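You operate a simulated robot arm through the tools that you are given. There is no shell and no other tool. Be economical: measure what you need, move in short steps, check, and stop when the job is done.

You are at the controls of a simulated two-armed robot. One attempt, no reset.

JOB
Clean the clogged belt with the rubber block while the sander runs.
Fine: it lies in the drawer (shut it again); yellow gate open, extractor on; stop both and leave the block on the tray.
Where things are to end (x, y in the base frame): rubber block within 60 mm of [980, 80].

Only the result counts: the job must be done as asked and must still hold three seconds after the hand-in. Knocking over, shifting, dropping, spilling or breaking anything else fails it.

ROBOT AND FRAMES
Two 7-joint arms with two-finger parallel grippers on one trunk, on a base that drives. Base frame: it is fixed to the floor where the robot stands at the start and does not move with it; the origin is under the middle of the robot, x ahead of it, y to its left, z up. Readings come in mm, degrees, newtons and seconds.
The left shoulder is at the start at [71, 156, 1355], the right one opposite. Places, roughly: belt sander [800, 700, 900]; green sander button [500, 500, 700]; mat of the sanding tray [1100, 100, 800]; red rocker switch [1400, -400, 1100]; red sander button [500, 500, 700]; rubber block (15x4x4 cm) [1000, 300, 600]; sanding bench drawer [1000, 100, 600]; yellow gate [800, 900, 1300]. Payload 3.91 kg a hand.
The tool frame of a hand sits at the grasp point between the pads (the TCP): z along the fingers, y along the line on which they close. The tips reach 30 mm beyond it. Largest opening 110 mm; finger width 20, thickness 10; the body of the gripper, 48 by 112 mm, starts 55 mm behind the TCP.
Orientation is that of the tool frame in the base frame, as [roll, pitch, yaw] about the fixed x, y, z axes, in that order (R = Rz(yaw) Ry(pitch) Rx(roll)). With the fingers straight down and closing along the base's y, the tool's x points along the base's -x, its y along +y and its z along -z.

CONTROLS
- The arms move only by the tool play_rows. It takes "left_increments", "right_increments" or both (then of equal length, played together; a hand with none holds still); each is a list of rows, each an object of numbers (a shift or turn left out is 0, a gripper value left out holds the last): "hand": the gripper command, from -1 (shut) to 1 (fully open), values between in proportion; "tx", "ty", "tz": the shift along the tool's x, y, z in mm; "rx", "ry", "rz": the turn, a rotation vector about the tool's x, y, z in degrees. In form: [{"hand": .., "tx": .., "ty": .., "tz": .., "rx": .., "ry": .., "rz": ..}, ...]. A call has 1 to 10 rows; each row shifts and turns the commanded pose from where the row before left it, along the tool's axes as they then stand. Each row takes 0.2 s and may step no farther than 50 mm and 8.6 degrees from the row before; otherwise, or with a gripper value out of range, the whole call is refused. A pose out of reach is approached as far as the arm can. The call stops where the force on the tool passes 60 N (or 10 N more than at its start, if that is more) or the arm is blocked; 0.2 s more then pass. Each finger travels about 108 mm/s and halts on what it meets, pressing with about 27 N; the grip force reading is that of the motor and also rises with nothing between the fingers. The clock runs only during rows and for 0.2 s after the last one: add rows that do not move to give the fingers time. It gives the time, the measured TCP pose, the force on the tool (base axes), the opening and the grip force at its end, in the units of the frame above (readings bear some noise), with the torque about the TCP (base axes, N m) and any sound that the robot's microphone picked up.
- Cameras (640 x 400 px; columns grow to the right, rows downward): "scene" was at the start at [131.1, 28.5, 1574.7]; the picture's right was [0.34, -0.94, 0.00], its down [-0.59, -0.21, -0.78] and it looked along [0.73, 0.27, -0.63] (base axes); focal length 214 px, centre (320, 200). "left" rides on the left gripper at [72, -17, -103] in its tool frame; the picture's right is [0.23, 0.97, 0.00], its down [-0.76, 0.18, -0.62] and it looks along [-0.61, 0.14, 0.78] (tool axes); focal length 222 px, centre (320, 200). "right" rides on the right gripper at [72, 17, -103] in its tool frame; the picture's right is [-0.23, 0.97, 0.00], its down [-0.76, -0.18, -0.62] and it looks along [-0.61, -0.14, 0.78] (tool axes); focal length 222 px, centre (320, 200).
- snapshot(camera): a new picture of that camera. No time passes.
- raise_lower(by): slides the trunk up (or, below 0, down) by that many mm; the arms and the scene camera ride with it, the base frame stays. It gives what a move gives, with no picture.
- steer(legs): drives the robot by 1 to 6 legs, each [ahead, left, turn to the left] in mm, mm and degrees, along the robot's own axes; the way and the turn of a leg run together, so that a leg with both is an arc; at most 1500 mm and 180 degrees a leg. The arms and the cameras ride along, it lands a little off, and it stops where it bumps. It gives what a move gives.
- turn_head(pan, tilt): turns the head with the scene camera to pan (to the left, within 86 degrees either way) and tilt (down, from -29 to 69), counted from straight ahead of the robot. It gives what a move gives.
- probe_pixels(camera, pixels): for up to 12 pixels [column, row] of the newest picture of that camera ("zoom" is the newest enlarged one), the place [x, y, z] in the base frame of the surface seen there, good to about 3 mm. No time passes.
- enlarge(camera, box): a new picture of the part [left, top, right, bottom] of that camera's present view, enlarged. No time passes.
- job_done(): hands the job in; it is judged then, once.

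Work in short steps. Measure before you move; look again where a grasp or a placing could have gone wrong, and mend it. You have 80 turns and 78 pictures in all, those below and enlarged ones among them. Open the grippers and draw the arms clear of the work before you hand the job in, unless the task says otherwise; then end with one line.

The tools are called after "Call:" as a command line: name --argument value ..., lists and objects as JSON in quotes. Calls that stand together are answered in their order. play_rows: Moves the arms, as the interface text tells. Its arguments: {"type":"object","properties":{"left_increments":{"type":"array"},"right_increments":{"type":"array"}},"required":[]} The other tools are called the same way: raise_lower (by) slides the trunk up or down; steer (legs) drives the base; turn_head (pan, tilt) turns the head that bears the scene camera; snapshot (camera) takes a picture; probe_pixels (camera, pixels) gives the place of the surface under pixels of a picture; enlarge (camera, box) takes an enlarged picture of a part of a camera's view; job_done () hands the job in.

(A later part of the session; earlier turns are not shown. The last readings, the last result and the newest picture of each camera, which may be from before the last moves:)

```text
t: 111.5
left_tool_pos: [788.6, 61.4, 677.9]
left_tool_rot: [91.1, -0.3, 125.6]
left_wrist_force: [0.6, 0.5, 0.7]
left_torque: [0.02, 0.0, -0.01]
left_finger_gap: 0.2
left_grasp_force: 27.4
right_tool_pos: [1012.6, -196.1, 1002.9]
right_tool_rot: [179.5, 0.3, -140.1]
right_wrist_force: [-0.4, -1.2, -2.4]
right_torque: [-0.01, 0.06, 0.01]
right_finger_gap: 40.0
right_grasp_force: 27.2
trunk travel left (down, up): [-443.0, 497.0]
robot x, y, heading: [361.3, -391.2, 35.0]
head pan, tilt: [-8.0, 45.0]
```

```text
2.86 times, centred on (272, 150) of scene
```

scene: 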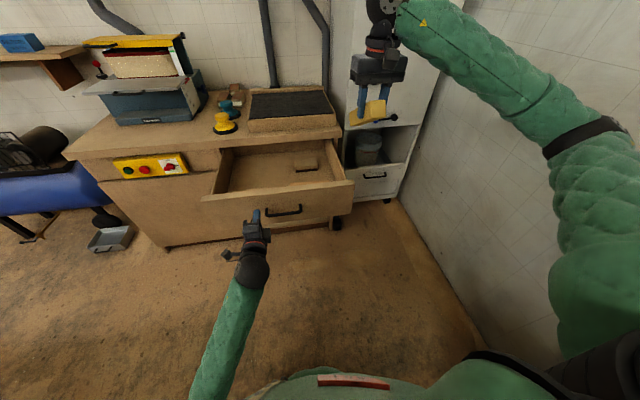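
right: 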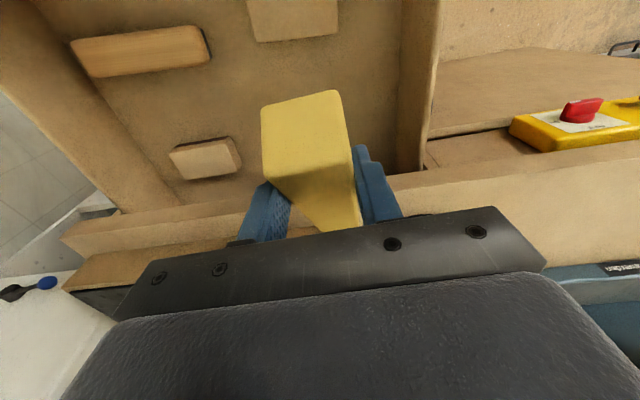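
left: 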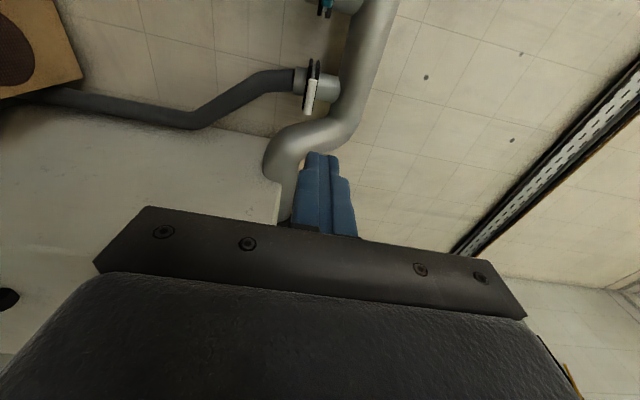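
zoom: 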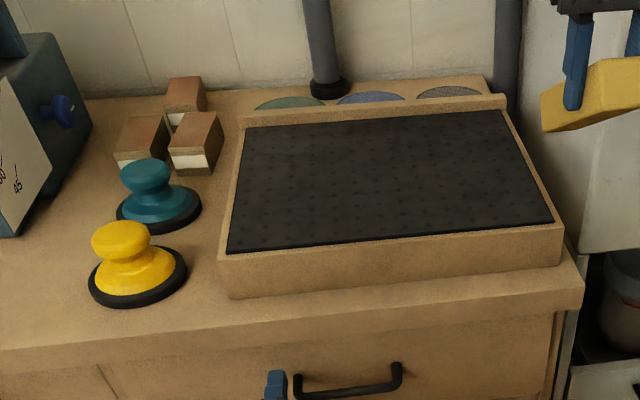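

Fist tip at n≈710; about 18 mm left. Push with the arm until it resists.

Call:
play_rows --left_increments '[{"tz": 8}, {"tz": 6}, {"tz": 4}, {"tz": 4}, {"tz": 4}, {"tz": 4}]'

Call:
turn_head --pan 5 --tilt 55

Call:
snapshot --camera "scene"

```text
t: 112.6
left_tool_pos: [803.7, 71.6, 677.7]
left_tool_rot: [91.1, -0.3, 125.5]
left_wrist_force: [-22.6, -11.6, 5.1]
left_torque: [0.09, -0.34, 0.32]
left_finger_gap: 0.0
left_grasp_force: 27.0
right_tool_pos: [1009.8, -196.5, 1003.8]
right_tool_rot: [179.5, 0.5, -139.9]
right_wrist_force: [0.4, -0.4, -3.0]
right_torque: [-0.03, 0.05, 0.01]
right_finger_gap: 39.8
right_grasp_force: 27.0
trunk travel left (down, up): [-443.0, 497.0]
robot x, y, heading: [361.8, -393.7, 34.9]
head pan, tilt: [-8.0, 45.0]
stopped in row 5 (left hand): the force on the tool passed its limit at 72 N (the readings are from after the stop); the commanded pose is now the measured one
```

```text
t: 113.3
left_tool_pos: [802.8, 71.4, 678.9]
left_tool_rot: [91.2, -0.2, 125.5]
left_wrist_force: [-33.8, -17.4, 5.7]
left_torque: [0.28, -0.24, 0.5]
left_finger_gap: 0.1
left_grasp_force: 26.7
right_tool_pos: [1009.4, -195.6, 1005.0]
right_tool_rot: [179.5, 0.6, -140.0]
right_wrist_force: [-0.2, 0.2, -1.8]
right_torque: [-0.01, 0.05, -0.01]
right_finger_gap: 39.9
right_grasp_force: 27.0
trunk travel left (down, up): [-443.0, 497.0]
robot x, y, heading: [363.7, -390.5, 34.8]
head pan, tilt: [5.0, 55.0]
```

```text
23 pictures are left
```

scene: 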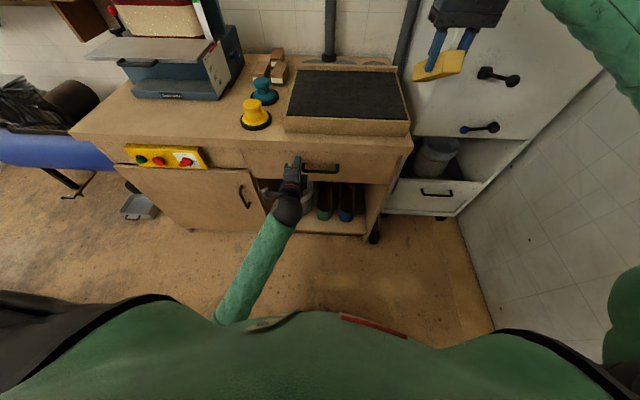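

Tip at n≈728 with resistance: the drawer is shut. Back off and drive left to the button box.

Call:
steer --legs '[[-120, 0, 0], [0, 400, 0]]'

Call:
turn_head --pan 14 --tilt 42

Call:
snapshot --camera "scene"

```text
t: 116.7
left_tool_pos: [472.5, 332.2, 677.8]
left_tool_rot: [91.3, -0.3, 125.9]
left_wrist_force: [0.1, 0.0, -0.7]
left_torque: [0.02, 0.04, 0.03]
left_finger_gap: 0.0
left_grasp_force: 26.7
right_tool_pos: [680.0, 66.1, 1004.8]
right_tool_rot: [179.5, 0.5, -139.7]
right_wrist_force: [-0.3, 0.0, -1.6]
right_torque: [-0.02, 0.06, 0.0]
right_finger_gap: 40.0
right_grasp_force: 26.8
trunk travel left (down, up): [-443.0, 497.0]
robot x, y, heading: [32.7, -136.4, 35.4]
head pan, tilt: [5.0, 55.0]
```

```text
t: 117.4
left_tool_pos: [470.8, 332.5, 676.8]
left_tool_rot: [91.2, -0.3, 125.7]
left_wrist_force: [-1.3, 1.3, 0.4]
left_torque: [-0.01, 0.02, -0.03]
left_finger_gap: 0.1
left_grasp_force: 26.5
right_tool_pos: [680.2, 65.5, 1003.3]
right_tool_rot: [179.4, 0.6, -139.7]
right_wrist_force: [0.0, -0.7, -1.3]
right_torque: [-0.02, 0.07, -0.01]
right_finger_gap: 39.7
right_grasp_force: 27.0
trunk travel left (down, up): [-443.0, 497.0]
robot x, y, heading: [35.9, -135.3, 35.4]
head pan, tilt: [14.0, 42.0]
```

```text
22 pictures are left
```

scene: 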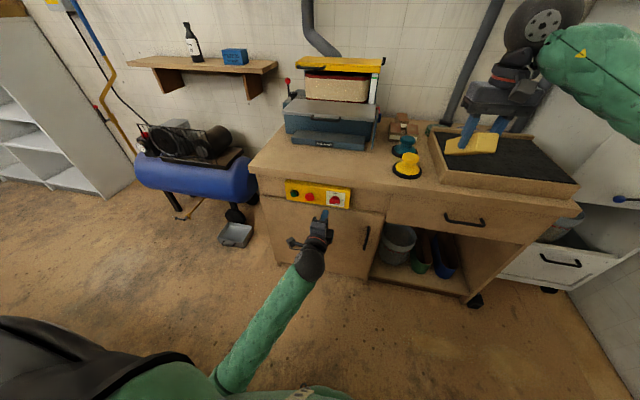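

Now zoom on the button box and sander from here.

Call:
enlarge --camera "scene" --box '[280, 172, 360, 222]'

Call:
probe_pixels --camera "zoom" --pixels '[[110, 178], [235, 200], [435, 225], [400, 170], [470, 235], [300, 230], [170, 140]]'

Call:
enlarge --camera "scene" --box '[270, 50, 398, 130]'

Call:
probe_pixels --camera "zoom" --pixels '[[200, 200], [320, 210], [440, 215], [320, 190], [320, 235], [180, 265], [480, 300], [450, 270], [180, 300], [320, 320], [320, 120], [320, 90]]'

```text
8.00 times, centred on (320, 197) of scene
```

zoom: 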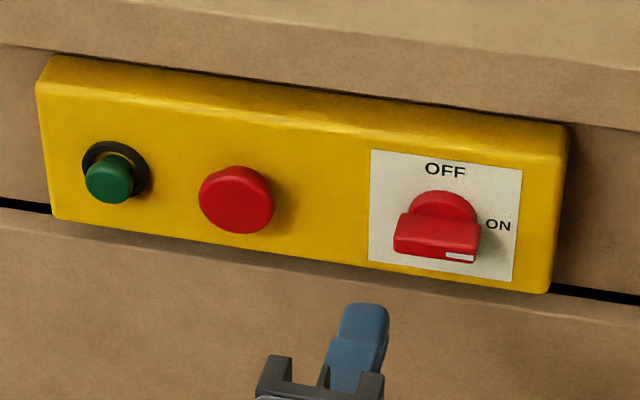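

```text
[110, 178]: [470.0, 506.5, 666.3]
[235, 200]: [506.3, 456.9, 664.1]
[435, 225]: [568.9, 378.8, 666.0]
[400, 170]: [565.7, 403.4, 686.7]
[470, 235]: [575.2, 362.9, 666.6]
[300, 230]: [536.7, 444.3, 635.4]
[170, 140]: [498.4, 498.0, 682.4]
```

```text
5.00 times, centred on (334, 90) of scene
```

zoom: 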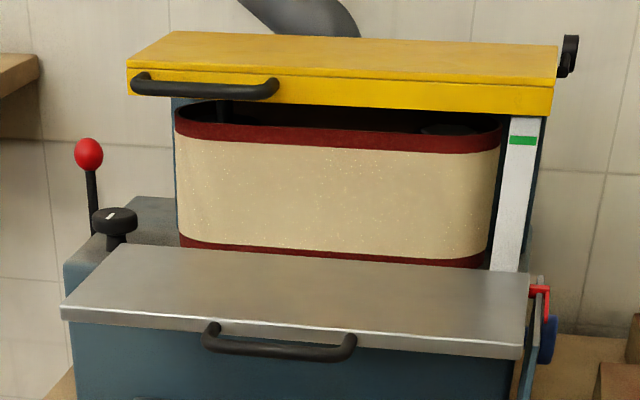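

```text
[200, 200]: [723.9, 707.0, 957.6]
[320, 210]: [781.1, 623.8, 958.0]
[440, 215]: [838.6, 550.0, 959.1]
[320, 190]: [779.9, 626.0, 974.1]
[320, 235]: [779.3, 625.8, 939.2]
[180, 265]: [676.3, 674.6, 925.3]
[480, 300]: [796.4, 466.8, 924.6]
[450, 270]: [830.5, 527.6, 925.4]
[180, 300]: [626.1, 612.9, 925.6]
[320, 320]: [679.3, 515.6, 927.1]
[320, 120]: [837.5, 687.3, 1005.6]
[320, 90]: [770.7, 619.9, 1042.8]
```

The rotary switch's mark points at ON, so only the green button is needed. The belt's front face: n≈998, z≈935–1000, above a table at z 925. I retract the left fist, then drive forward 110 and left 180.

Call:
play_rows --left_increments '[{"tz": -30}, {"tz": -30}, {"tz": -30}]' --right_increments '[{"rz": 4.5}, {}, {}]'

Call:
steer --legs '[[110, 0, 0], [0, 180, 0]]'

Call:
turn_head --pan 4 --tilt 45

Call:
snapshot --camera "scene"

```text
t: 118.2
left_tool_pos: [398.9, 278.8, 679.4]
left_tool_rot: [91.2, -0.3, 125.8]
left_wrist_force: [0.1, 0.1, -0.7]
left_torque: [0.02, -0.01, 0.03]
left_finger_gap: 0.0
left_grasp_force: 26.9
right_tool_pos: [680.2, 64.3, 1003.5]
right_tool_rot: [179.4, 0.4, -144.3]
right_wrist_force: [0.3, 0.9, -3.1]
right_torque: [-0.01, 0.05, 0.01]
right_finger_gap: 40.0
right_grasp_force: 26.3
trunk travel left (down, up): [-443.0, 497.0]
robot x, y, heading: [36.6, -135.2, 35.4]
head pan, tilt: [14.0, 42.0]
```

```text
t: 120.5
left_tool_pos: [386.5, 489.3, 679.8]
left_tool_rot: [91.2, -0.3, 125.9]
left_wrist_force: [-0.2, 0.5, -0.7]
left_torque: [0.02, 0.0, -0.02]
left_finger_gap: 0.0
left_grasp_force: 27.0
right_tool_pos: [666.6, 276.4, 1004.7]
right_tool_rot: [179.6, 0.5, -144.1]
right_wrist_force: [-1.2, 0.1, -2.1]
right_torque: [-0.04, 0.02, 0.03]
right_finger_gap: 39.6
right_grasp_force: 27.2
trunk travel left (down, up): [-443.0, 497.0]
robot x, y, heading: [26.0, 71.0, 35.3]
head pan, tilt: [14.0, 42.0]
```

```text
t: 121.2
left_tool_pos: [386.3, 488.9, 678.5]
left_tool_rot: [91.2, -0.3, 125.8]
left_wrist_force: [-0.6, 0.3, 0.1]
left_torque: [0.01, 0.0, -0.02]
left_finger_gap: 0.0
left_grasp_force: 26.8
right_tool_pos: [669.0, 274.5, 1004.0]
right_tool_rot: [179.4, 0.4, -144.1]
right_wrist_force: [-0.1, 0.3, -2.4]
right_torque: [-0.05, 0.07, 0.01]
right_finger_gap: 39.8
right_grasp_force: 26.9
trunk travel left (down, up): [-443.0, 497.0]
robot x, y, heading: [25.5, 75.4, 35.6]
head pan, tilt: [4.0, 45.0]
```

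```text
19 pictures are left
```

scene: 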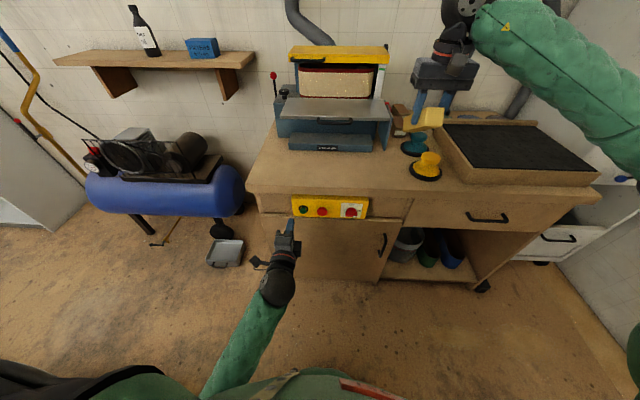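

Robot in place. I first bring the block in front of the belt (left 220, then forward 136), short of contact.

Call:
play_rows --right_increments '[{"ty": 44}, {"ty": 44}, {"ty": 44}, {"ty": 44}, {"ty": 44}, {"tx": -34}, {"tx": -34}, {"tx": -34}, {"tx": -34}]' --left_increments '[{"tx": -17, "ty": -13}, {"tx": -17}, {}, {}, {}, {}, {}, {}, {}]'

Call:
snapshot --camera "scene"

Call:
snapshot --camera "right"

```text
t: 123.2
left_tool_pos: [405.1, 460.1, 665.8]
left_tool_rot: [91.1, -0.3, 126.0]
left_wrist_force: [0.7, -1.3, -0.3]
left_torque: [-0.01, 0.0, 0.03]
left_finger_gap: 0.1
left_grasp_force: 27.2
right_tool_pos: [646.5, 531.3, 1004.9]
right_tool_rot: [179.6, 0.6, -144.1]
right_wrist_force: [-10.4, -4.1, 15.1]
right_torque: [-0.81, 1.05, -0.22]
right_finger_gap: 39.3
right_grasp_force: 27.5
trunk travel left (down, up): [-443.0, 497.0]
robot x, y, heading: [23.5, 71.6, 35.4]
head pan, tilt: [4.0, 45.0]
```

```text
18 pictures are left
```

scene: 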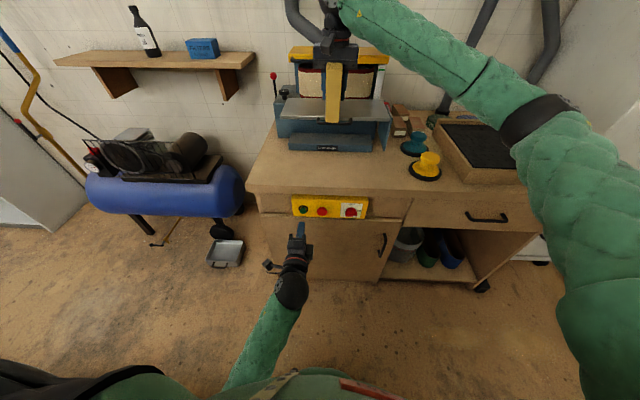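

```text
17 pictures are left
```

right: 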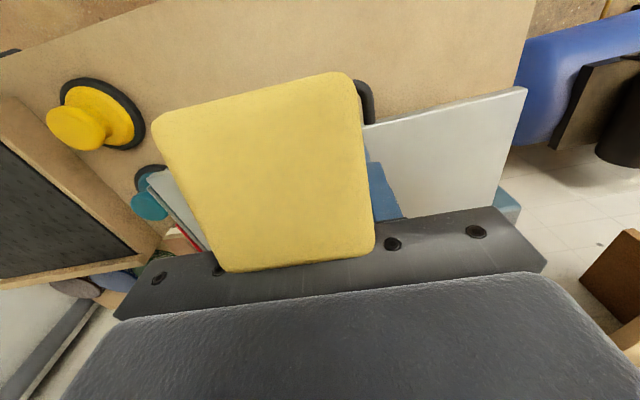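

The right hand feels ~18 N: the block has tilted in the grip and touches something. I enlarge and probe the block.

Call:
enlarge --camera "scene" --box '[276, 35, 404, 155]'

Call:
probe_pixels --camera "zoom" --pixels '[[278, 145], [275, 200], [273, 250], [272, 285], [235, 190], [313, 190]]'

Call:
probe_pixels --camera "right" --pixels '[[260, 95], [280, 180], [290, 240], [240, 250], [190, 130], [340, 100]]'

```text
3.33 times, centred on (340, 95) of scene
```

zoom: 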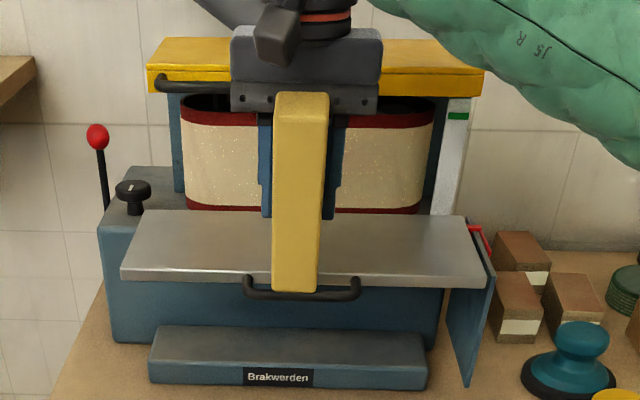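

```text
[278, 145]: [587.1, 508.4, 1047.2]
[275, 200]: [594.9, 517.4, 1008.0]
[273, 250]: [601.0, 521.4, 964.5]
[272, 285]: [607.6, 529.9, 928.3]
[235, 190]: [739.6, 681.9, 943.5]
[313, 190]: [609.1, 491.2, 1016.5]
```

```text
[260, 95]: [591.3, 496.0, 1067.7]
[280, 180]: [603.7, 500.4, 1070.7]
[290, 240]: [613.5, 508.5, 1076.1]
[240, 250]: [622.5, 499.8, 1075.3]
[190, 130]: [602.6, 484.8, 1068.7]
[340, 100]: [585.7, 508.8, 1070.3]
```

The block swung down to hang nearly vertical, stopped against the palm, with its end now on the table. It is stable that way. I raise 45 mm, back 40, and tilt the tool forward 34° so its lower end points at the belt.

Call:
play_rows --right_increments '[{"tz": -20}, {"tz": -25, "tx": 10}, {"tx": 30}, {"ry": -8.5}, {"ry": -8.5}, {"ry": -8.5}, {"ry": -8.5}, {}]'

Call:
enlarge --camera "scene" --box '[276, 35, 404, 155]'

```text
t: 125.0
left_tool_pos: [406.1, 460.6, 664.9]
left_tool_rot: [91.2, -0.3, 125.8]
left_wrist_force: [-0.1, -0.4, 0.4]
left_torque: [-0.02, 0.02, 0.02]
left_finger_gap: 0.0
left_grasp_force: 27.1
right_tool_pos: [617.1, 508.3, 1051.4]
right_tool_rot: [179.3, 34.5, -144.5]
right_wrist_force: [-0.6, -0.3, -1.5]
right_torque: [0.0, -0.1, 0.0]
right_finger_gap: 39.5
right_grasp_force: 27.3
trunk travel left (down, up): [-443.0, 497.0]
robot x, y, heading: [22.2, 73.6, 35.3]
head pan, tilt: [4.0, 45.0]
```

```text
3.33 times, centred on (340, 95) of scene
```

zoom: 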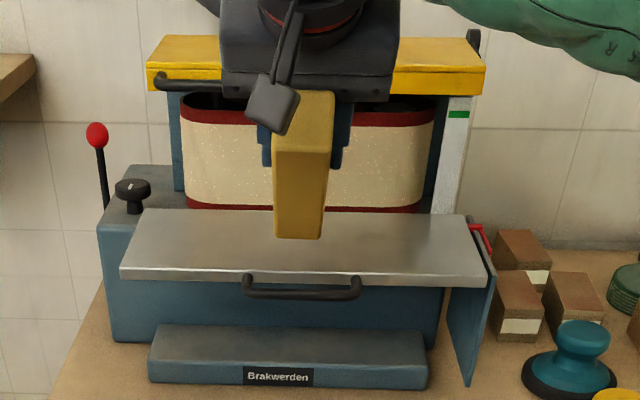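

Probe the block's visible faces to learn its lean.

Call:
probe_pixels --camera "zoom" --pixels '[[305, 100], [303, 143], [302, 160], [300, 200], [298, 233], [290, 215]]'

```text
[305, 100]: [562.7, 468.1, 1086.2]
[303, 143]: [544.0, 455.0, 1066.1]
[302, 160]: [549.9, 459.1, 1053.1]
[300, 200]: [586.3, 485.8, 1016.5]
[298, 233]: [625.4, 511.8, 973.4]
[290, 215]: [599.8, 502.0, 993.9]
```

Block leans 47°, its leading edge 47 mm ahead of and 56 mm below the TCP — good for pressing. I start the sander: push the fist into the green button.

Call:
play_rows --left_increments '[{"tz": 25}, {"tz": 15}, {"tz": 6}, {"tz": 4}, {"tz": 4}, {"tz": 3}, {"tz": 3}]' --right_increments '[{"ty": -12}, {"ty": -12}, {}, {}, {}, {}, {}]'

Call:
enlarge --camera "scene" --box '[260, 30, 420, 230]'

```text
t: 126.7
left_tool_pos: [452.5, 494.3, 665.0]
left_tool_rot: [91.3, -0.3, 125.9]
left_wrist_force: [-22.1, -12.8, -2.3]
left_torque: [-0.13, 0.0, 0.16]
left_finger_gap: 0.3
left_grasp_force: 26.9
right_tool_pos: [628.7, 488.2, 1052.1]
right_tool_rot: [179.3, 34.5, -144.5]
right_wrist_force: [0.4, -0.3, -2.0]
right_torque: [0.04, -0.05, -0.04]
right_finger_gap: 39.4
right_grasp_force: 27.0
trunk travel left (down, up): [-443.0, 497.0]
robot x, y, heading: [22.5, 73.2, 35.5]
head pan, tilt: [4.0, 45.0]
heard: click
```

```text
2.00 times, centred on (340, 130) of scene
```

zoom: 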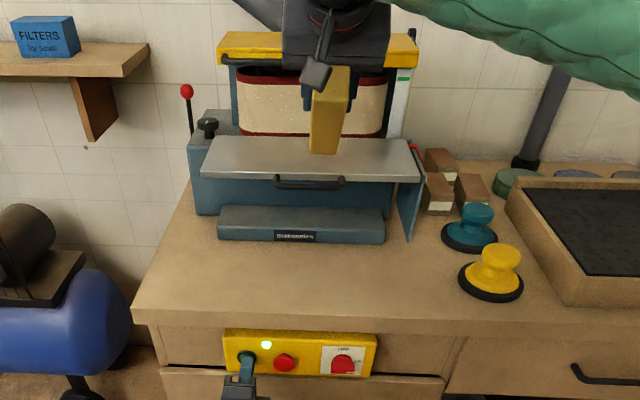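

Lamp on and a click: sander started. I withdraw the fist and bring the block to ~25 mm before the belt.

Call:
play_rows --left_increments '[{"tz": -15}, {"tz": -20}, {"tz": -15}, {}, {}]' --right_increments '[{"tx": -24, "tz": 22.5}, {"tx": -24, "tz": 22.5}, {"tx": -24, "tz": 22.5}, {"tx": -24, "tz": 22.5}, {}]'

Call:
enlarge --camera "scene" --box '[276, 35, 404, 155]'

Call:
probe_pixels --camera "zoom" --pixels '[[305, 150], [305, 175], [305, 190], [305, 110], [230, 150]]'

```text
t: 127.8
left_tool_pos: [413.5, 466.6, 665.0]
left_tool_rot: [91.2, -0.3, 125.9]
left_wrist_force: [1.5, -0.5, 0.3]
left_torque: [0.0, 0.03, -0.03]
left_finger_gap: 0.0
left_grasp_force: 27.3
right_tool_pos: [735.9, 566.5, 1033.4]
right_tool_rot: [179.2, 34.4, -144.6]
right_wrist_force: [-0.1, 0.5, -2.4]
right_torque: [0.02, -0.05, -0.02]
right_finger_gap: 39.4
right_grasp_force: 27.1
trunk travel left (down, up): [-443.0, 497.0]
robot x, y, heading: [21.5, 71.6, 35.3]
head pan, tilt: [4.0, 45.0]
```

```text
3.33 times, centred on (340, 95) of scene
```

zoom: 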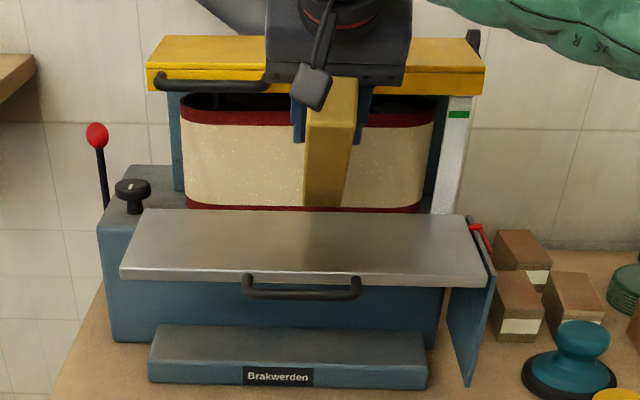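

```text
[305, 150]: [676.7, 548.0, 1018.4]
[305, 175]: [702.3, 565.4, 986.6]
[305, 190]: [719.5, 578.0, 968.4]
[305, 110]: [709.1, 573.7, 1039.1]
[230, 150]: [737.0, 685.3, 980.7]
```

Leading edge about 23 mm from the belt. Advance in small steps until contact force appears.

Call:
play_rows --right_increments '[{"tx": -8.2, "tz": 5.6}, {"tx": -4.1, "tz": 2.8}, {"tx": -4.1, "tz": 2.8}, {"tx": -2.5, "tz": 1.7}, {"tx": -2.5, "tz": 1.7}]'

```text
t: 129.1
left_tool_pos: [413.8, 466.1, 664.4]
left_tool_rot: [91.2, -0.4, 126.0]
left_wrist_force: [0.4, 0.6, 0.3]
left_torque: [-0.01, 0.01, -0.04]
left_finger_gap: 0.0
left_grasp_force: 27.7
right_tool_pos: [756.7, 581.9, 1031.3]
right_tool_rot: [179.3, 34.5, -144.5]
right_wrist_force: [-0.1, -0.7, -2.1]
right_torque: [0.01, -0.03, 0.0]
right_finger_gap: 39.5
right_grasp_force: 26.9
trunk travel left (down, up): [-443.0, 497.0]
robot x, y, heading: [25.0, 73.4, 35.5]
head pan, tilt: [4.0, 45.0]
```

No contact yet; continue in 2.5 mm steps.

Call:
play_rows --right_increments '[{"tx": -2.5, "tz": 1.7}, {"tx": -2.5, "tz": 1.7}, {"tx": -2.5, "tz": 1.7}, {"tx": -2.5, "tz": 1.7}]'

Call:
enlarge --camera "scene" --box '[300, 45, 380, 115]'

```text
t: 130.1
left_tool_pos: [414.9, 467.2, 664.6]
left_tool_rot: [91.4, -0.3, 126.0]
left_wrist_force: [0.4, 0.4, -0.3]
left_torque: [0.02, -0.01, 0.03]
left_finger_gap: 0.1
left_grasp_force: 26.6
right_tool_pos: [770.5, 590.3, 1028.6]
right_tool_rot: [179.4, 34.2, -144.6]
right_wrist_force: [0.9, 0.1, 0.2]
right_torque: [-0.03, 0.0, -0.02]
right_finger_gap: 0.0
right_grasp_force: 26.8
trunk travel left (down, up): [-443.0, 497.0]
robot x, y, heading: [22.9, 71.7, 35.2]
head pan, tilt: [4.0, 45.0]
```

```text
5.71 times, centred on (340, 80) of scene
```

zoom: 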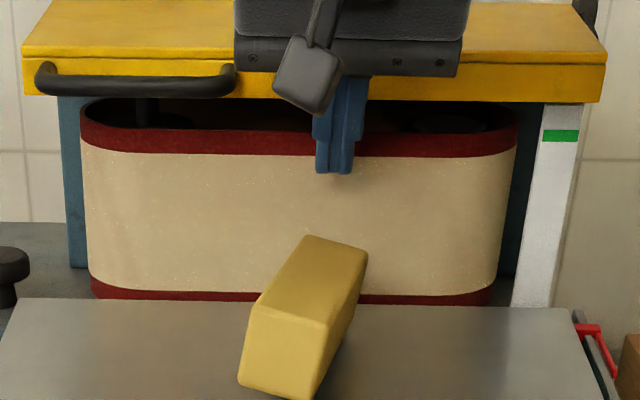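

The belt pulled the block out of the grip; it is now on the sander table. I lift the right hand away (up and back) and look at where it comes to rest, preparing the fist at the red button.

Call:
play_rows --right_increments '[{"tx": 20, "tz": -30, "hand": 0.3}, {"tx": 20, "tz": -30}, {"tz": -40}]' --left_increments '[{"tx": -30}, {"tx": -30}, {}]'

Call:
enlarge --camera "scene" --box '[276, 35, 404, 155]'

Call:
probe_pixels --camera "zoom" --pixels '[[290, 225], [300, 200], [310, 185], [275, 235], [320, 205], [290, 250]]'

```text
t: 130.8
left_tool_pos: [449.0, 417.7, 664.2]
left_tool_rot: [91.2, -0.2, 125.9]
left_wrist_force: [0.5, 0.5, 0.3]
left_torque: [0.02, -0.02, -0.02]
left_finger_gap: 0.1
left_grasp_force: 27.4
right_tool_pos: [693.2, 536.0, 1093.0]
right_tool_rot: [179.3, 34.5, -144.4]
right_wrist_force: [1.0, 0.5, 0.4]
right_torque: [-0.01, -0.01, -0.04]
right_finger_gap: 71.6
right_grasp_force: 0.0
trunk travel left (down, up): [-443.0, 497.0]
robot x, y, heading: [22.5, 71.3, 35.7]
head pan, tilt: [4.0, 45.0]
```

```text
3.33 times, centred on (340, 95) of scene
```

zoom: 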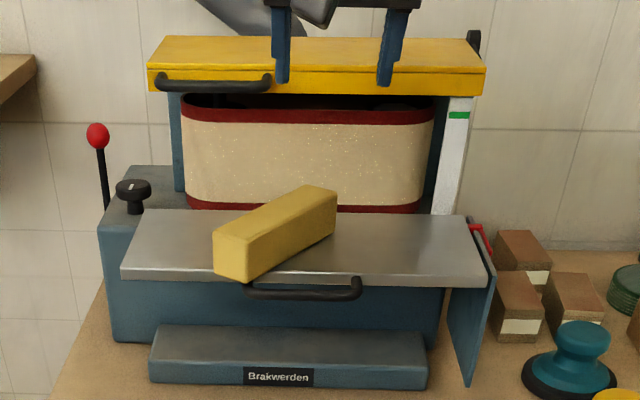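

```text
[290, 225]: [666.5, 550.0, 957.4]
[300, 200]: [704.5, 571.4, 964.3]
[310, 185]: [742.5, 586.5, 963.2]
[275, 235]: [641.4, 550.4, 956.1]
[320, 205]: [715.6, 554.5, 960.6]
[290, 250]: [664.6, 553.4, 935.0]
```

The block rests flat on the table, free of the belt. I'll regrasp it close to its front end so the belt has little leverage, letting the table carry it. First its exact axis.

Call:
probe_pixels --camera "zoom" --pixels '[[318, 192], [300, 205], [275, 221], [250, 237], [232, 245], [326, 200], [200, 275], [440, 275], [200, 235], [440, 225]]'

```text
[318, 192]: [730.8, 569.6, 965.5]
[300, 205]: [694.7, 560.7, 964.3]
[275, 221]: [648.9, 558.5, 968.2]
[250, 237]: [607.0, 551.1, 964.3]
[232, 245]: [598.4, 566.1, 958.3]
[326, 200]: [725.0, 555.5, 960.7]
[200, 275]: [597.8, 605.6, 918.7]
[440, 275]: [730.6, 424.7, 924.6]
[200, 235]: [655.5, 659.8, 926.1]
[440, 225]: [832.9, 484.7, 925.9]
```

Block axis points ~9° (front end ≈(745,575), grip point ≈(725,572)). I turn the tilted tool −27° about the vertical and move above the grip point.

Call:
play_rows --right_increments '[{"rx": 3.8, "rz": 5.55}, {"rx": 3.8, "rz": 5.55}, {"rx": 3.8, "rz": 5.55}, {"rx": 3.8, "rz": 5.55}, {"tx": -15, "tz": 10.5, "ty": 15}, {"tx": -15, "tz": 10.5, "ty": 15}, {}]'

```text
t: 132.4
left_tool_pos: [449.0, 417.5, 663.5]
left_tool_rot: [91.1, -0.3, 125.9]
left_wrist_force: [-0.3, 0.1, 0.9]
left_torque: [0.0, 0.01, -0.01]
left_finger_gap: 0.0
left_grasp_force: 27.1
right_tool_pos: [725.2, 572.8, 1091.5]
right_tool_rot: [179.3, 34.2, -171.5]
right_wrist_force: [0.2, -0.3, 0.0]
right_torque: [0.0, -0.01, 0.02]
right_finger_gap: 71.3
right_grasp_force: 0.0
trunk travel left (down, up): [-443.0, 497.0]
robot x, y, heading: [20.5, 74.8, 35.4]
head pan, tilt: [4.0, 45.0]
```

Aligned above. Descend 80 mm and check with the hand camera.

Call:
play_rows --right_increments '[{"tx": 15.1, "tz": 22}, {"tx": 15.1, "tz": 22}, {"tx": 15.1, "tz": 22}]'

Call:
snapshot --camera "right"

```text
t: 133.2
left_tool_pos: [449.3, 417.5, 664.2]
left_tool_rot: [91.4, -0.3, 125.9]
left_wrist_force: [-0.9, 0.0, -0.5]
left_torque: [-0.02, 0.01, -0.01]
left_finger_gap: 0.1
left_grasp_force: 27.3
right_tool_pos: [726.4, 571.3, 1008.4]
right_tool_rot: [179.4, 34.1, -171.3]
right_wrist_force: [0.1, -0.1, -0.2]
right_torque: [-0.02, 0.01, -0.04]
right_finger_gap: 71.5
right_grasp_force: 0.0
trunk travel left (down, up): [-443.0, 497.0]
robot x, y, heading: [24.4, 74.0, 35.7]
head pan, tilt: [4.0, 45.0]
```

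```text
10 pictures are left
```

right: 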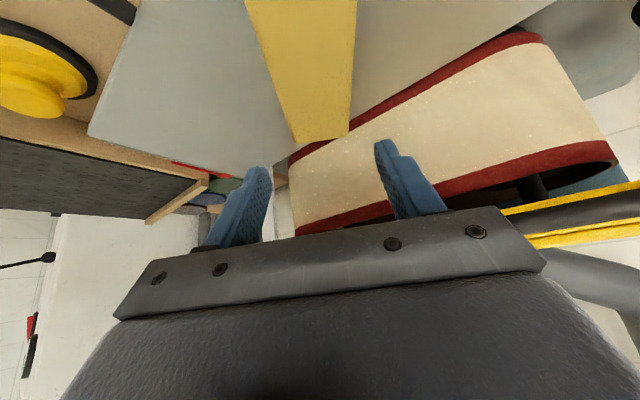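

The block's front end at (322,138) is centred between the fingers. I probe it to fix the grip depth.

Call:
probe_pixels --camera "right" --pixels '[[322, 130], [315, 80], [300, 20], [295, 128], [348, 125]]'

```text
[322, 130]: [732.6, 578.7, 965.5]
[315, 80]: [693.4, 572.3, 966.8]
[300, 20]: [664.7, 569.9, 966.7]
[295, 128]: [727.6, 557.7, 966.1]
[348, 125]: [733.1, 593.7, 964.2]
```

Shift back 25, left 6, down 47, then grip.

Call:
play_rows --right_increments '[{"tx": 20.6, "tz": -14.2, "ty": 6}, {"tx": 13.3, "tz": 19.3}, {"tx": 13.3, "tz": 19.3}, {}, {"hand": -1}, {}, {}, {}]'

```text
t: 135.1
left_tool_pos: [448.5, 417.7, 664.0]
left_tool_rot: [91.3, -0.3, 125.9]
left_wrist_force: [-0.5, 0.6, -0.2]
left_torque: [-0.03, 0.0, 0.03]
left_finger_gap: 0.0
left_grasp_force: 26.9
right_tool_pos: [700.7, 572.6, 965.6]
right_tool_rot: [179.3, 34.2, -171.2]
right_wrist_force: [-1.7, 1.5, 4.6]
right_torque: [-0.03, 0.0, -0.12]
right_finger_gap: 40.7
right_grasp_force: 27.0
trunk travel left (down, up): [-443.0, 497.0]
robot x, y, heading: [26.5, 72.7, 35.3]
head pan, tilt: [4.0, 45.0]
```

Gripped (40.7). Rotate it square to the belt on the table, lifted a couple of mm.

Call:
play_rows --right_increments '[{"tx": -1.7, "tz": -2.5}, {"rx": -3.8, "rz": -5.55}, {"rx": -3.8, "rz": -5.55}, {"rx": -3.8, "rz": -5.55}, {"rx": -3.8, "rz": -5.55}, {}]'

Call:
enlarge --camera "scene" --box '[276, 35, 404, 155]'

```text
t: 136.4
left_tool_pos: [449.4, 417.9, 663.2]
left_tool_rot: [91.2, -0.3, 125.9]
left_wrist_force: [0.5, -0.4, -0.1]
left_torque: [0.02, 0.04, 0.02]
left_finger_gap: 0.0
left_grasp_force: 27.0
right_tool_pos: [698.7, 574.2, 967.3]
right_tool_rot: [179.2, 34.4, -144.5]
right_wrist_force: [0.5, -0.3, -3.1]
right_torque: [0.02, 0.0, -0.02]
right_finger_gap: 41.0
right_grasp_force: 26.9
trunk travel left (down, up): [-443.0, 497.0]
robot x, y, heading: [22.8, 74.8, 35.4]
head pan, tilt: [4.0, 45.0]
```

```text
3.33 times, centred on (340, 95) of scene
```

zoom: 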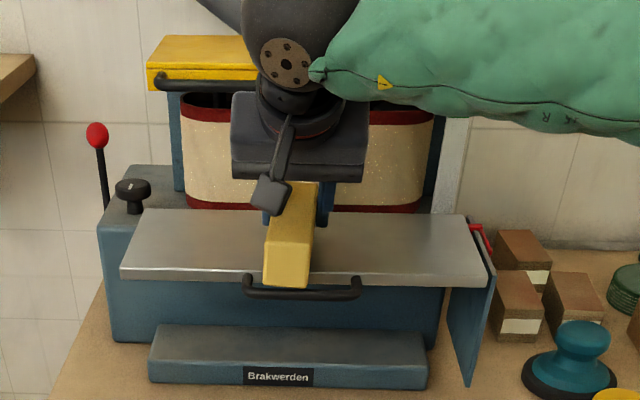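

Square to the belt. Shift right 40 to stay clear of the lid handle and forward 45.

Call:
play_rows --right_increments '[{"ty": -20}, {"ty": -20}, {"tx": -12.4, "tz": 8.5}, {"tx": -12.4, "tz": 8.5}, {"tx": -12.4, "tz": 8.5}, {}]'

```text
t: 137.8
left_tool_pos: [449.5, 417.5, 663.1]
left_tool_rot: [91.3, -0.3, 125.9]
left_wrist_force: [-0.1, -0.4, 0.4]
left_torque: [0.0, 0.0, -0.01]
left_finger_gap: 0.0
left_grasp_force: 27.4
right_tool_pos: [761.3, 568.1, 966.6]
right_tool_rot: [179.3, 34.3, -144.4]
right_wrist_force: [-0.3, -0.6, -1.6]
right_torque: [0.02, -0.02, 0.0]
right_finger_gap: 40.4
right_grasp_force: 26.8
trunk travel left (down, up): [-443.0, 497.0]
robot x, y, heading: [24.1, 76.7, 35.4]
head pan, tilt: [4.0, 45.0]
```

End at n≈989. Creep 2 mm per row.

Call:
play_rows --right_increments '[{"tx": -1.65, "tz": 1.13}, {"tx": -1.65, "tz": 1.13}, {"tx": -1.65, "tz": 1.13}, {"tx": -1.65, "tz": 1.13}, {"tx": -1.65, "tz": 1.13}]'

```text
t: 139.1
left_tool_pos: [448.2, 415.8, 664.7]
left_tool_rot: [91.1, -0.5, 126.0]
left_wrist_force: [-0.1, 0.1, 0.6]
left_torque: [-0.03, 0.0, -0.02]
left_finger_gap: 0.0
left_grasp_force: 26.6
right_tool_pos: [765.4, 571.7, 969.0]
right_tool_rot: [179.4, 34.3, -144.5]
right_wrist_force: [-19.3, -21.6, -1.1]
right_torque: [-0.53, 0.53, 0.14]
right_finger_gap: 39.9
right_grasp_force: 26.6
trunk travel left (down, up): [-443.0, 497.0]
robot x, y, heading: [22.2, 73.4, 35.3]
head pan, tilt: [4.0, 45.0]
```

Contact: ~28 N normal, ~7 N drag to the right, grip holding. Dwell with slightly less push and slowly rise to sweep the belt height.

Call:
play_rows --right_increments '[{"tx": 0.8, "tz": -0.6}, {}, {}, {}, {}, {}, {}, {}, {}, {}]'

Call:
play_rows --right_increments '[{"tx": -1.7, "tz": -2.5}, {}, {"tx": -1.7, "tz": -2.5}, {}, {"tx": -1.7, "tz": -2.5}, {}, {"tx": -1.7, "tz": -2.5}, {}, {"tx": -1.7, "tz": -2.5}, {}]'

```text
t: 141.2
left_tool_pos: [449.0, 417.1, 664.7]
left_tool_rot: [91.1, -0.3, 125.9]
left_wrist_force: [-0.3, 0.2, -0.6]
left_torque: [0.01, 0.0, 0.04]
left_finger_gap: 0.0
left_grasp_force: 27.3
right_tool_pos: [764.0, 572.2, 968.1]
right_tool_rot: [179.3, 34.5, -144.5]
right_wrist_force: [-18.4, -16.7, -2.3]
right_torque: [-0.48, 0.52, 0.21]
right_finger_gap: 39.6
right_grasp_force: 27.3
trunk travel left (down, up): [-443.0, 497.0]
robot x, y, heading: [19.8, 77.2, 35.5]
head pan, tilt: [4.0, 45.0]
```

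```text
t: 143.4
left_tool_pos: [449.7, 417.9, 663.8]
left_tool_rot: [91.1, -0.2, 125.8]
left_wrist_force: [-0.2, 0.2, 0.1]
left_torque: [-0.04, -0.02, 0.0]
left_finger_gap: 0.0
left_grasp_force: 26.9
right_tool_pos: [767.8, 572.5, 983.6]
right_tool_rot: [179.2, 34.5, -144.5]
right_wrist_force: [-12.3, -7.8, -8.7]
right_torque: [-0.22, 0.18, 0.24]
right_finger_gap: 39.8
right_grasp_force: 27.1
trunk travel left (down, up): [-443.0, 497.0]
robot x, y, heading: [23.5, 74.5, 35.2]
head pan, tilt: [4.0, 45.0]
```

Works well. Rise another 18 mm with slight forward feed, dwell, then look at the belt.

Call:
play_rows --right_increments '[{"tx": -2.4, "tz": -2.0}, {}, {"tx": -2.0, "tz": -2.3}, {}, {"tx": -2.4, "tz": -2.0}, {}, {"tx": -2.0, "tz": -2.3}, {}, {"tx": -2.4, "tz": -2.0}, {}]'

Call:
enlarge --camera "scene" --box '[276, 35, 404, 155]'

```text
t: 145.7
left_tool_pos: [449.6, 416.9, 663.3]
left_tool_rot: [91.2, -0.3, 125.9]
left_wrist_force: [-0.3, 0.3, 0.4]
left_torque: [0.01, 0.01, 0.01]
left_finger_gap: 0.0
left_grasp_force: 27.3
right_tool_pos: [769.0, 574.5, 998.0]
right_tool_rot: [179.4, 34.5, -144.4]
right_wrist_force: [-22.5, -12.2, -14.4]
right_torque: [-0.31, 0.43, 0.29]
right_finger_gap: 39.7
right_grasp_force: 26.7
trunk travel left (down, up): [-443.0, 497.0]
robot x, y, heading: [21.3, 74.6, 35.5]
head pan, tilt: [4.0, 45.0]
```

```text
3.33 times, centred on (340, 95) of scene
```

zoom: 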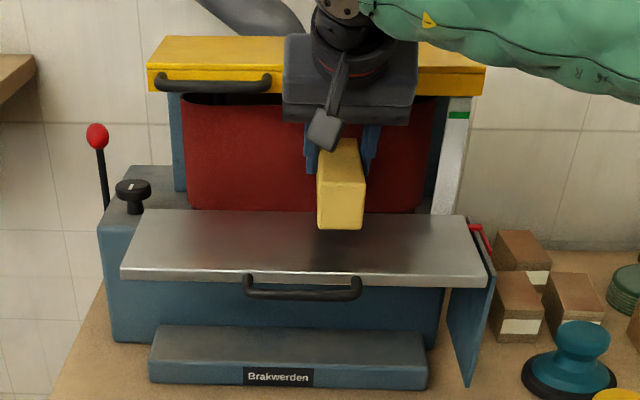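

The belt is now clean red all over. I draw the block back and up, and press the red button with the left fist.

Call:
play_rows --right_increments '[{"tx": 16, "tz": -11}, {"tx": 25, "tz": -17}, {"tx": 25, "tz": -17}, {"tx": -15, "tz": -22}, {"tx": -15, "tz": -22}, {}, {}]' --left_increments '[{"tz": 20}, {"tz": 12}, {"tz": 5}, {"tz": 4}, {"tz": 4}, {"tz": 3}, {"tz": 3}]'

Call:
enlarge --camera "scene" --box '[260, 30, 420, 230]'

```text
t: 147.2
left_tool_pos: [489.7, 447.4, 663.6]
left_tool_rot: [91.3, -0.3, 125.9]
left_wrist_force: [-26.1, -13.5, -1.6]
left_torque: [0.0, 0.03, 0.35]
left_finger_gap: 0.0
left_grasp_force: 27.2
right_tool_pos: [704.5, 526.0, 1050.4]
right_tool_rot: [179.3, 34.5, -144.5]
right_wrist_force: [-0.1, 0.4, -1.5]
right_torque: [0.03, -0.01, -0.02]
right_finger_gap: 39.5
right_grasp_force: 27.4
trunk travel left (down, up): [-443.0, 497.0]
robot x, y, heading: [17.5, 71.6, 35.1]
head pan, tilt: [4.0, 45.0]
heard: click
```

```text
2.00 times, centred on (340, 130) of scene
```

zoom: 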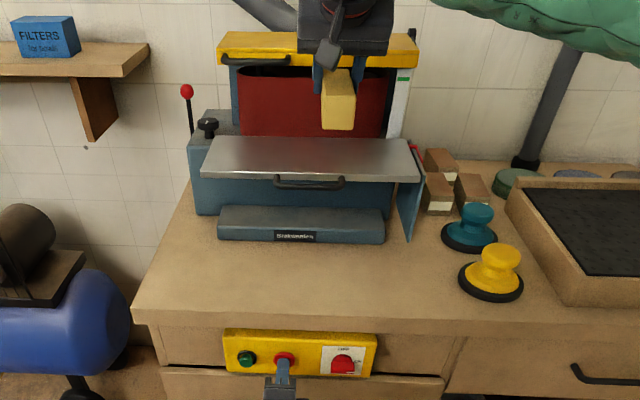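

Sander stopped (lamp off). I withdraw the fist, raise the block a bit, and drive 523 mm right to the tray.

Call:
play_rows --left_increments '[{"tz": -15}, {"tz": -30}, {"tz": -30}, {"tz": -20}]' --right_increments '[{"tx": -14, "tz": -20}, {"tx": -14, "tz": -20}, {}, {}]'

Call:
steer --legs '[[0, -523, 0]]'

Call:
turn_head --pan -4 --tilt 42

Call:
snapshot --camera "scene"

```text
t: 148.2
left_tool_pos: [413.2, 391.9, 666.5]
left_tool_rot: [91.2, -0.3, 125.8]
left_wrist_force: [-0.3, 0.0, 0.2]
left_torque: [0.0, 0.01, -0.01]
left_finger_gap: 0.0
left_grasp_force: 27.0
right_tool_pos: [705.8, 526.4, 1100.7]
right_tool_rot: [179.3, 34.4, -144.5]
right_wrist_force: [-0.1, -0.3, -2.1]
right_torque: [0.03, -0.01, 0.0]
right_finger_gap: 39.5
right_grasp_force: 27.0
trunk travel left (down, up): [-443.0, 497.0]
robot x, y, heading: [21.1, 71.8, 35.4]
head pan, tilt: [4.0, 45.0]
```

```text
t: 151.3
left_tool_pos: [712.4, -25.4, 666.8]
left_tool_rot: [91.2, -0.4, 126.2]
left_wrist_force: [0.2, -0.1, -0.3]
left_torque: [0.02, 0.04, 0.03]
left_finger_gap: 0.0
left_grasp_force: 27.4
right_tool_pos: [1002.8, 109.5, 1099.1]
right_tool_rot: [179.2, 34.4, -144.2]
right_wrist_force: [0.2, -0.3, -1.8]
right_torque: [0.02, -0.06, 0.01]
right_finger_gap: 39.8
right_grasp_force: 27.1
trunk travel left (down, up): [-443.0, 497.0]
robot x, y, heading: [327.2, -344.5, 35.7]
head pan, tilt: [4.0, 45.0]
```

```text
t: 151.9
left_tool_pos: [712.5, -25.4, 665.7]
left_tool_rot: [91.2, -0.3, 126.3]
left_wrist_force: [0.3, -0.1, -0.3]
left_torque: [-0.03, 0.02, -0.01]
left_finger_gap: 0.0
left_grasp_force: 27.1
right_tool_pos: [1002.9, 108.3, 1098.6]
right_tool_rot: [179.4, 34.4, -144.2]
right_wrist_force: [-0.7, 0.4, -1.3]
right_torque: [0.0, -0.05, 0.02]
right_finger_gap: 39.7
right_grasp_force: 27.3
trunk travel left (down, up): [-443.0, 497.0]
robot x, y, heading: [321.9, -346.0, 35.4]
head pan, tilt: [-4.0, 42.0]
```

```text
6 pictures are left
```

scene: 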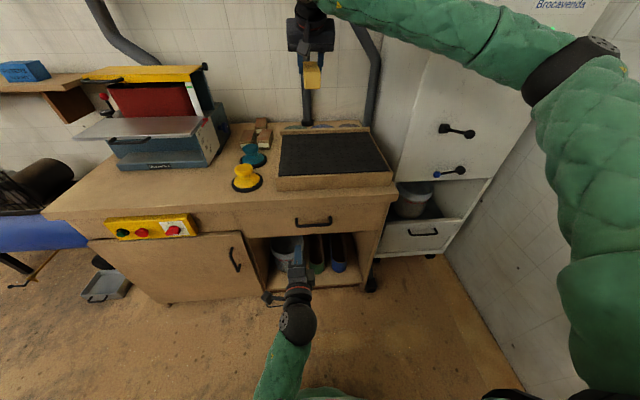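

Block is over the tray. I probe the mat's front edge, rim and the block to set the placing.

Call:
probe_pixels --camera "scene" --pixels '[[300, 172], [300, 178], [300, 184], [340, 172], [330, 150], [312, 70], [312, 62], [312, 84], [283, 150], [390, 165]]'

```text
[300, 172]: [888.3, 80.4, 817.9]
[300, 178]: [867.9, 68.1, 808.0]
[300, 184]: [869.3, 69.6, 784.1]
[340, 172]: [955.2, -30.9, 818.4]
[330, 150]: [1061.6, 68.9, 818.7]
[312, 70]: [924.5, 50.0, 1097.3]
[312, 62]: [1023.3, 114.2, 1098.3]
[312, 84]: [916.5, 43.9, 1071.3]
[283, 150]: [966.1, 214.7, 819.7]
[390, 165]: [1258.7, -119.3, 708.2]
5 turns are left
```

Five turns remain, so I batch: lower the block flat onto the mat and release, rise, raise the trunk back, turn the right hand forward and return to the earlier rocker stance.

Call:
play_rows --right_increments '[{"tx": 22.5, "tz": 32.8}, {"tx": 22.5, "tz": 32.8}, {"tx": 22.5, "tz": 32.8}, {"tx": 22.5, "tz": 32.8}, {"tx": 22.5, "tz": 32.8}, {"tx": 11, "tz": 16.1}, {"tx": 10.2, "tz": 14.8}, {}]'

Call:
play_rows --right_increments '[{"hand": 0.1}, {}, {}, {"tx": -11, "tz": -16.5}, {"tx": -22.5, "tz": -32.8}, {"tx": -22.5, "tz": -32.8}, {"tx": 33, "tz": -22.6}, {"tx": 33, "tz": -22.6}]'

Call:
raise_lower --by 357

Call:
play_rows --right_increments '[{"ry": -8.5, "ty": -30, "hand": -1}, {"ry": -8.5, "ty": -30}, {"ry": -8.5, "ty": -30}, {"ry": -8.5, "ty": -30}, {"ry": -8.5, "ty": -30}, {"ry": -8.5, "ty": -30}, {"ry": -4.6, "ty": -30}]'

Call:
steer --legs '[[0, 0, -12.8], [0, -55, 0]]'

Call:
turn_head --pan -8 --tilt 38

Call:
snapshot --camera "scene"

```text
t: 153.8
left_tool_pos: [711.7, -25.6, 666.0]
left_tool_rot: [91.3, -0.4, 126.3]
left_wrist_force: [0.4, 0.0, -0.3]
left_torque: [0.02, 0.0, 0.01]
left_finger_gap: 0.0
left_grasp_force: 27.1
right_tool_pos: [1001.7, 111.5, 863.0]
right_tool_rot: [179.3, 34.4, -144.3]
right_wrist_force: [0.6, -0.3, -2.4]
right_torque: [0.04, -0.06, -0.02]
right_finger_gap: 39.7
right_grasp_force: 27.0
trunk travel left (down, up): [-443.0, 497.0]
robot x, y, heading: [321.8, -345.7, 35.8]
head pan, tilt: [-4.0, 42.0]
```

```text
t: 155.6
left_tool_pos: [712.9, -24.4, 666.9]
left_tool_rot: [91.3, -0.3, 126.3]
left_wrist_force: [-0.1, 0.2, 0.4]
left_torque: [0.01, 0.0, -0.01]
left_finger_gap: 0.0
left_grasp_force: 27.2
right_tool_pos: [936.0, 62.7, 963.4]
right_tool_rot: [179.3, 34.4, -144.1]
right_wrist_force: [-0.1, 0.0, 0.3]
right_torque: [0.0, 0.01, -0.01]
right_finger_gap: 60.5
right_grasp_force: 0.2
trunk travel left (down, up): [-443.0, 497.0]
robot x, y, heading: [323.0, -345.3, 35.8]
head pan, tilt: [-4.0, 42.0]
```

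```text
t: 159.0
left_tool_pos: [711.9, -25.7, 1023.3]
left_tool_rot: [91.2, -0.3, 126.3]
left_wrist_force: [-0.1, 0.2, 0.0]
left_torque: [-0.01, 0.01, -0.01]
left_finger_gap: 0.3
left_grasp_force: 27.3
right_tool_pos: [937.4, 64.2, 1319.9]
right_tool_rot: [179.3, 34.4, -144.2]
right_wrist_force: [0.4, 0.3, 0.3]
right_torque: [0.03, 0.03, 0.0]
right_finger_gap: 60.6
right_grasp_force: 0.1
trunk travel left (down, up): [-800.0, 140.0]
robot x, y, heading: [321.8, -346.5, 35.6]
head pan, tilt: [-4.0, 42.0]
```

```text
t: 160.6
left_tool_pos: [713.0, -26.0, 1022.2]
left_tool_rot: [91.3, -0.5, 126.1]
left_wrist_force: [-0.3, 0.1, 0.4]
left_torque: [0.01, -0.01, 0.0]
left_finger_gap: 0.1
left_grasp_force: 26.5
right_tool_pos: [1009.0, -38.2, 1315.8]
right_tool_rot: [176.3, 75.4, -145.6]
right_wrist_force: [0.5, -0.4, -0.6]
right_torque: [0.01, 0.03, 0.04]
right_finger_gap: 0.3
right_grasp_force: 27.0
right hand out of reach, approached as far as the arm can: row 5, 6, 7
trunk travel left (down, up): [-800.0, 140.0]
robot x, y, heading: [323.6, -348.0, 35.5]
head pan, tilt: [-4.0, 42.0]
```

```text
t: 162.4
left_tool_pos: [797.1, -171.5, 1023.8]
left_tool_rot: [91.2, -0.4, 113.3]
left_wrist_force: [0.7, 0.2, 0.0]
left_torque: [-0.04, 0.02, 0.01]
left_finger_gap: 0.2
left_grasp_force: 27.3
right_tool_pos: [1080.5, -249.6, 1316.2]
right_tool_rot: [176.6, 75.3, -158.4]
right_wrist_force: [0.3, -0.3, 0.7]
right_torque: [0.0, 0.03, 0.08]
right_finger_gap: 0.0
right_grasp_force: 26.8
trunk travel left (down, up): [-800.0, 140.0]
robot x, y, heading: [347.1, -394.1, 22.7]
head pan, tilt: [-4.0, 42.0]
```

```text
t: 163.0
left_tool_pos: [797.7, -172.3, 1022.8]
left_tool_rot: [91.3, -0.4, 113.1]
left_wrist_force: [-0.3, -0.1, -0.4]
left_torque: [-0.02, 0.01, 0.07]
left_finger_gap: 0.0
left_grasp_force: 27.1
right_tool_pos: [1083.1, -251.0, 1314.9]
right_tool_rot: [176.2, 75.3, -158.6]
right_wrist_force: [0.0, -0.2, 0.0]
right_torque: [0.04, 0.01, 0.0]
right_finger_gap: 0.0
right_grasp_force: 26.7
trunk travel left (down, up): [-800.0, 140.0]
robot x, y, heading: [345.2, -397.3, 22.9]
head pan, tilt: [-8.0, 38.0]
```

```text
5 pictures are left
4 turns are left
```

scene: 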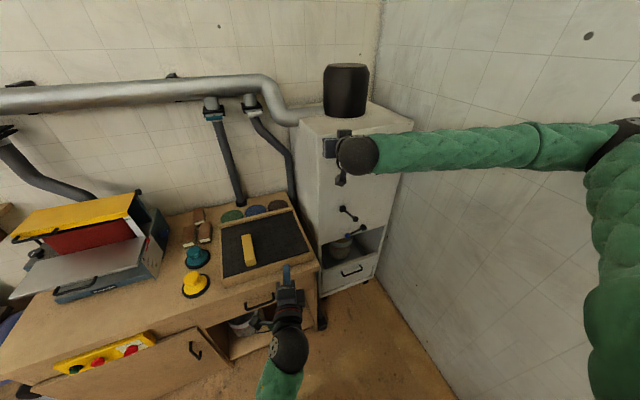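

Block lies on the tray mat. Now move the right hand to ~65 mm before the rocker's lower half.

Call:
play_rows --right_increments '[{"tx": 28, "ty": -40.7}, {"tx": 28, "ty": -40.7}, {"tx": 28, "ty": -40.7}, {"tx": 28, "ty": -40.7}, {"tx": 28, "ty": -40.7}, {"tx": 28, "ty": -40.7}, {"tx": 28, "ty": -40.7}]'

Call:
play_rows --right_increments '[{"ry": -7.35}, {"ry": -7.35}, {"tx": 21.5, "tz": 30}, {"tx": 21.5, "tz": 30}, {"tz": 30}, {"tz": 30}, {"tz": 30}, {}]'

Call:
enlarge --camera "scene" --box '[290, 80, 450, 180]'

Call:
probe_pixels --camera "scene" --pixels '[[243, 236], [253, 266]]'

```text
t: 164.6
left_tool_pos: [794.9, -172.3, 1023.5]
left_tool_rot: [91.2, -0.3, 113.3]
left_wrist_force: [-0.1, 0.1, 0.1]
left_torque: [0.0, 0.01, 0.0]
left_finger_gap: 0.0
left_grasp_force: 27.2
right_tool_pos: [1083.8, -269.1, 1303.3]
right_tool_rot: [176.7, 75.2, -158.3]
right_wrist_force: [-0.5, 0.5, 0.1]
right_torque: [0.0, 0.02, 0.04]
right_finger_gap: 0.0
right_grasp_force: 27.1
right hand out of reach, approached as far as the arm can: row 1, 2, 3, 4, 5, 6, 7
trunk travel left (down, up): [-800.0, 140.0]
robot x, y, heading: [344.9, -401.0, 22.8]
head pan, tilt: [-8.0, 38.0]
```

```text
t: 166.4
left_tool_pos: [795.7, -172.2, 1022.5]
left_tool_rot: [91.3, -0.4, 113.4]
left_wrist_force: [-0.1, -0.1, -0.1]
left_torque: [-0.02, 0.0, -0.01]
left_finger_gap: 0.0
left_grasp_force: 26.9
right_tool_pos: [1138.4, -264.0, 1300.7]
right_tool_rot: [176.8, 74.9, -158.2]
right_wrist_force: [0.8, -0.8, 0.1]
right_torque: [0.01, 0.01, 0.03]
right_finger_gap: 0.0
right_grasp_force: 27.1
right hand out of reach, approached as far as the arm can: row 1, 2, 3, 4, 5, 6, 7
trunk travel left (down, up): [-800.0, 140.0]
robot x, y, heading: [341.7, -394.1, 22.7]
head pan, tilt: [-8.0, 38.0]
```

```text
4.00 times, centred on (370, 130) of scene
```

zoom: 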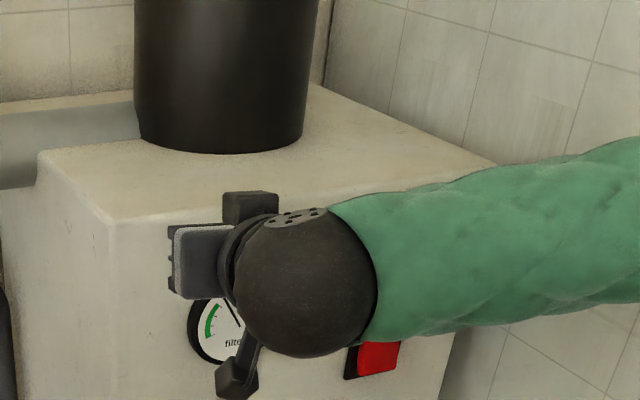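

```text
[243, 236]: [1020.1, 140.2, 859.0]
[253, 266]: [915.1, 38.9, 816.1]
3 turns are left
```

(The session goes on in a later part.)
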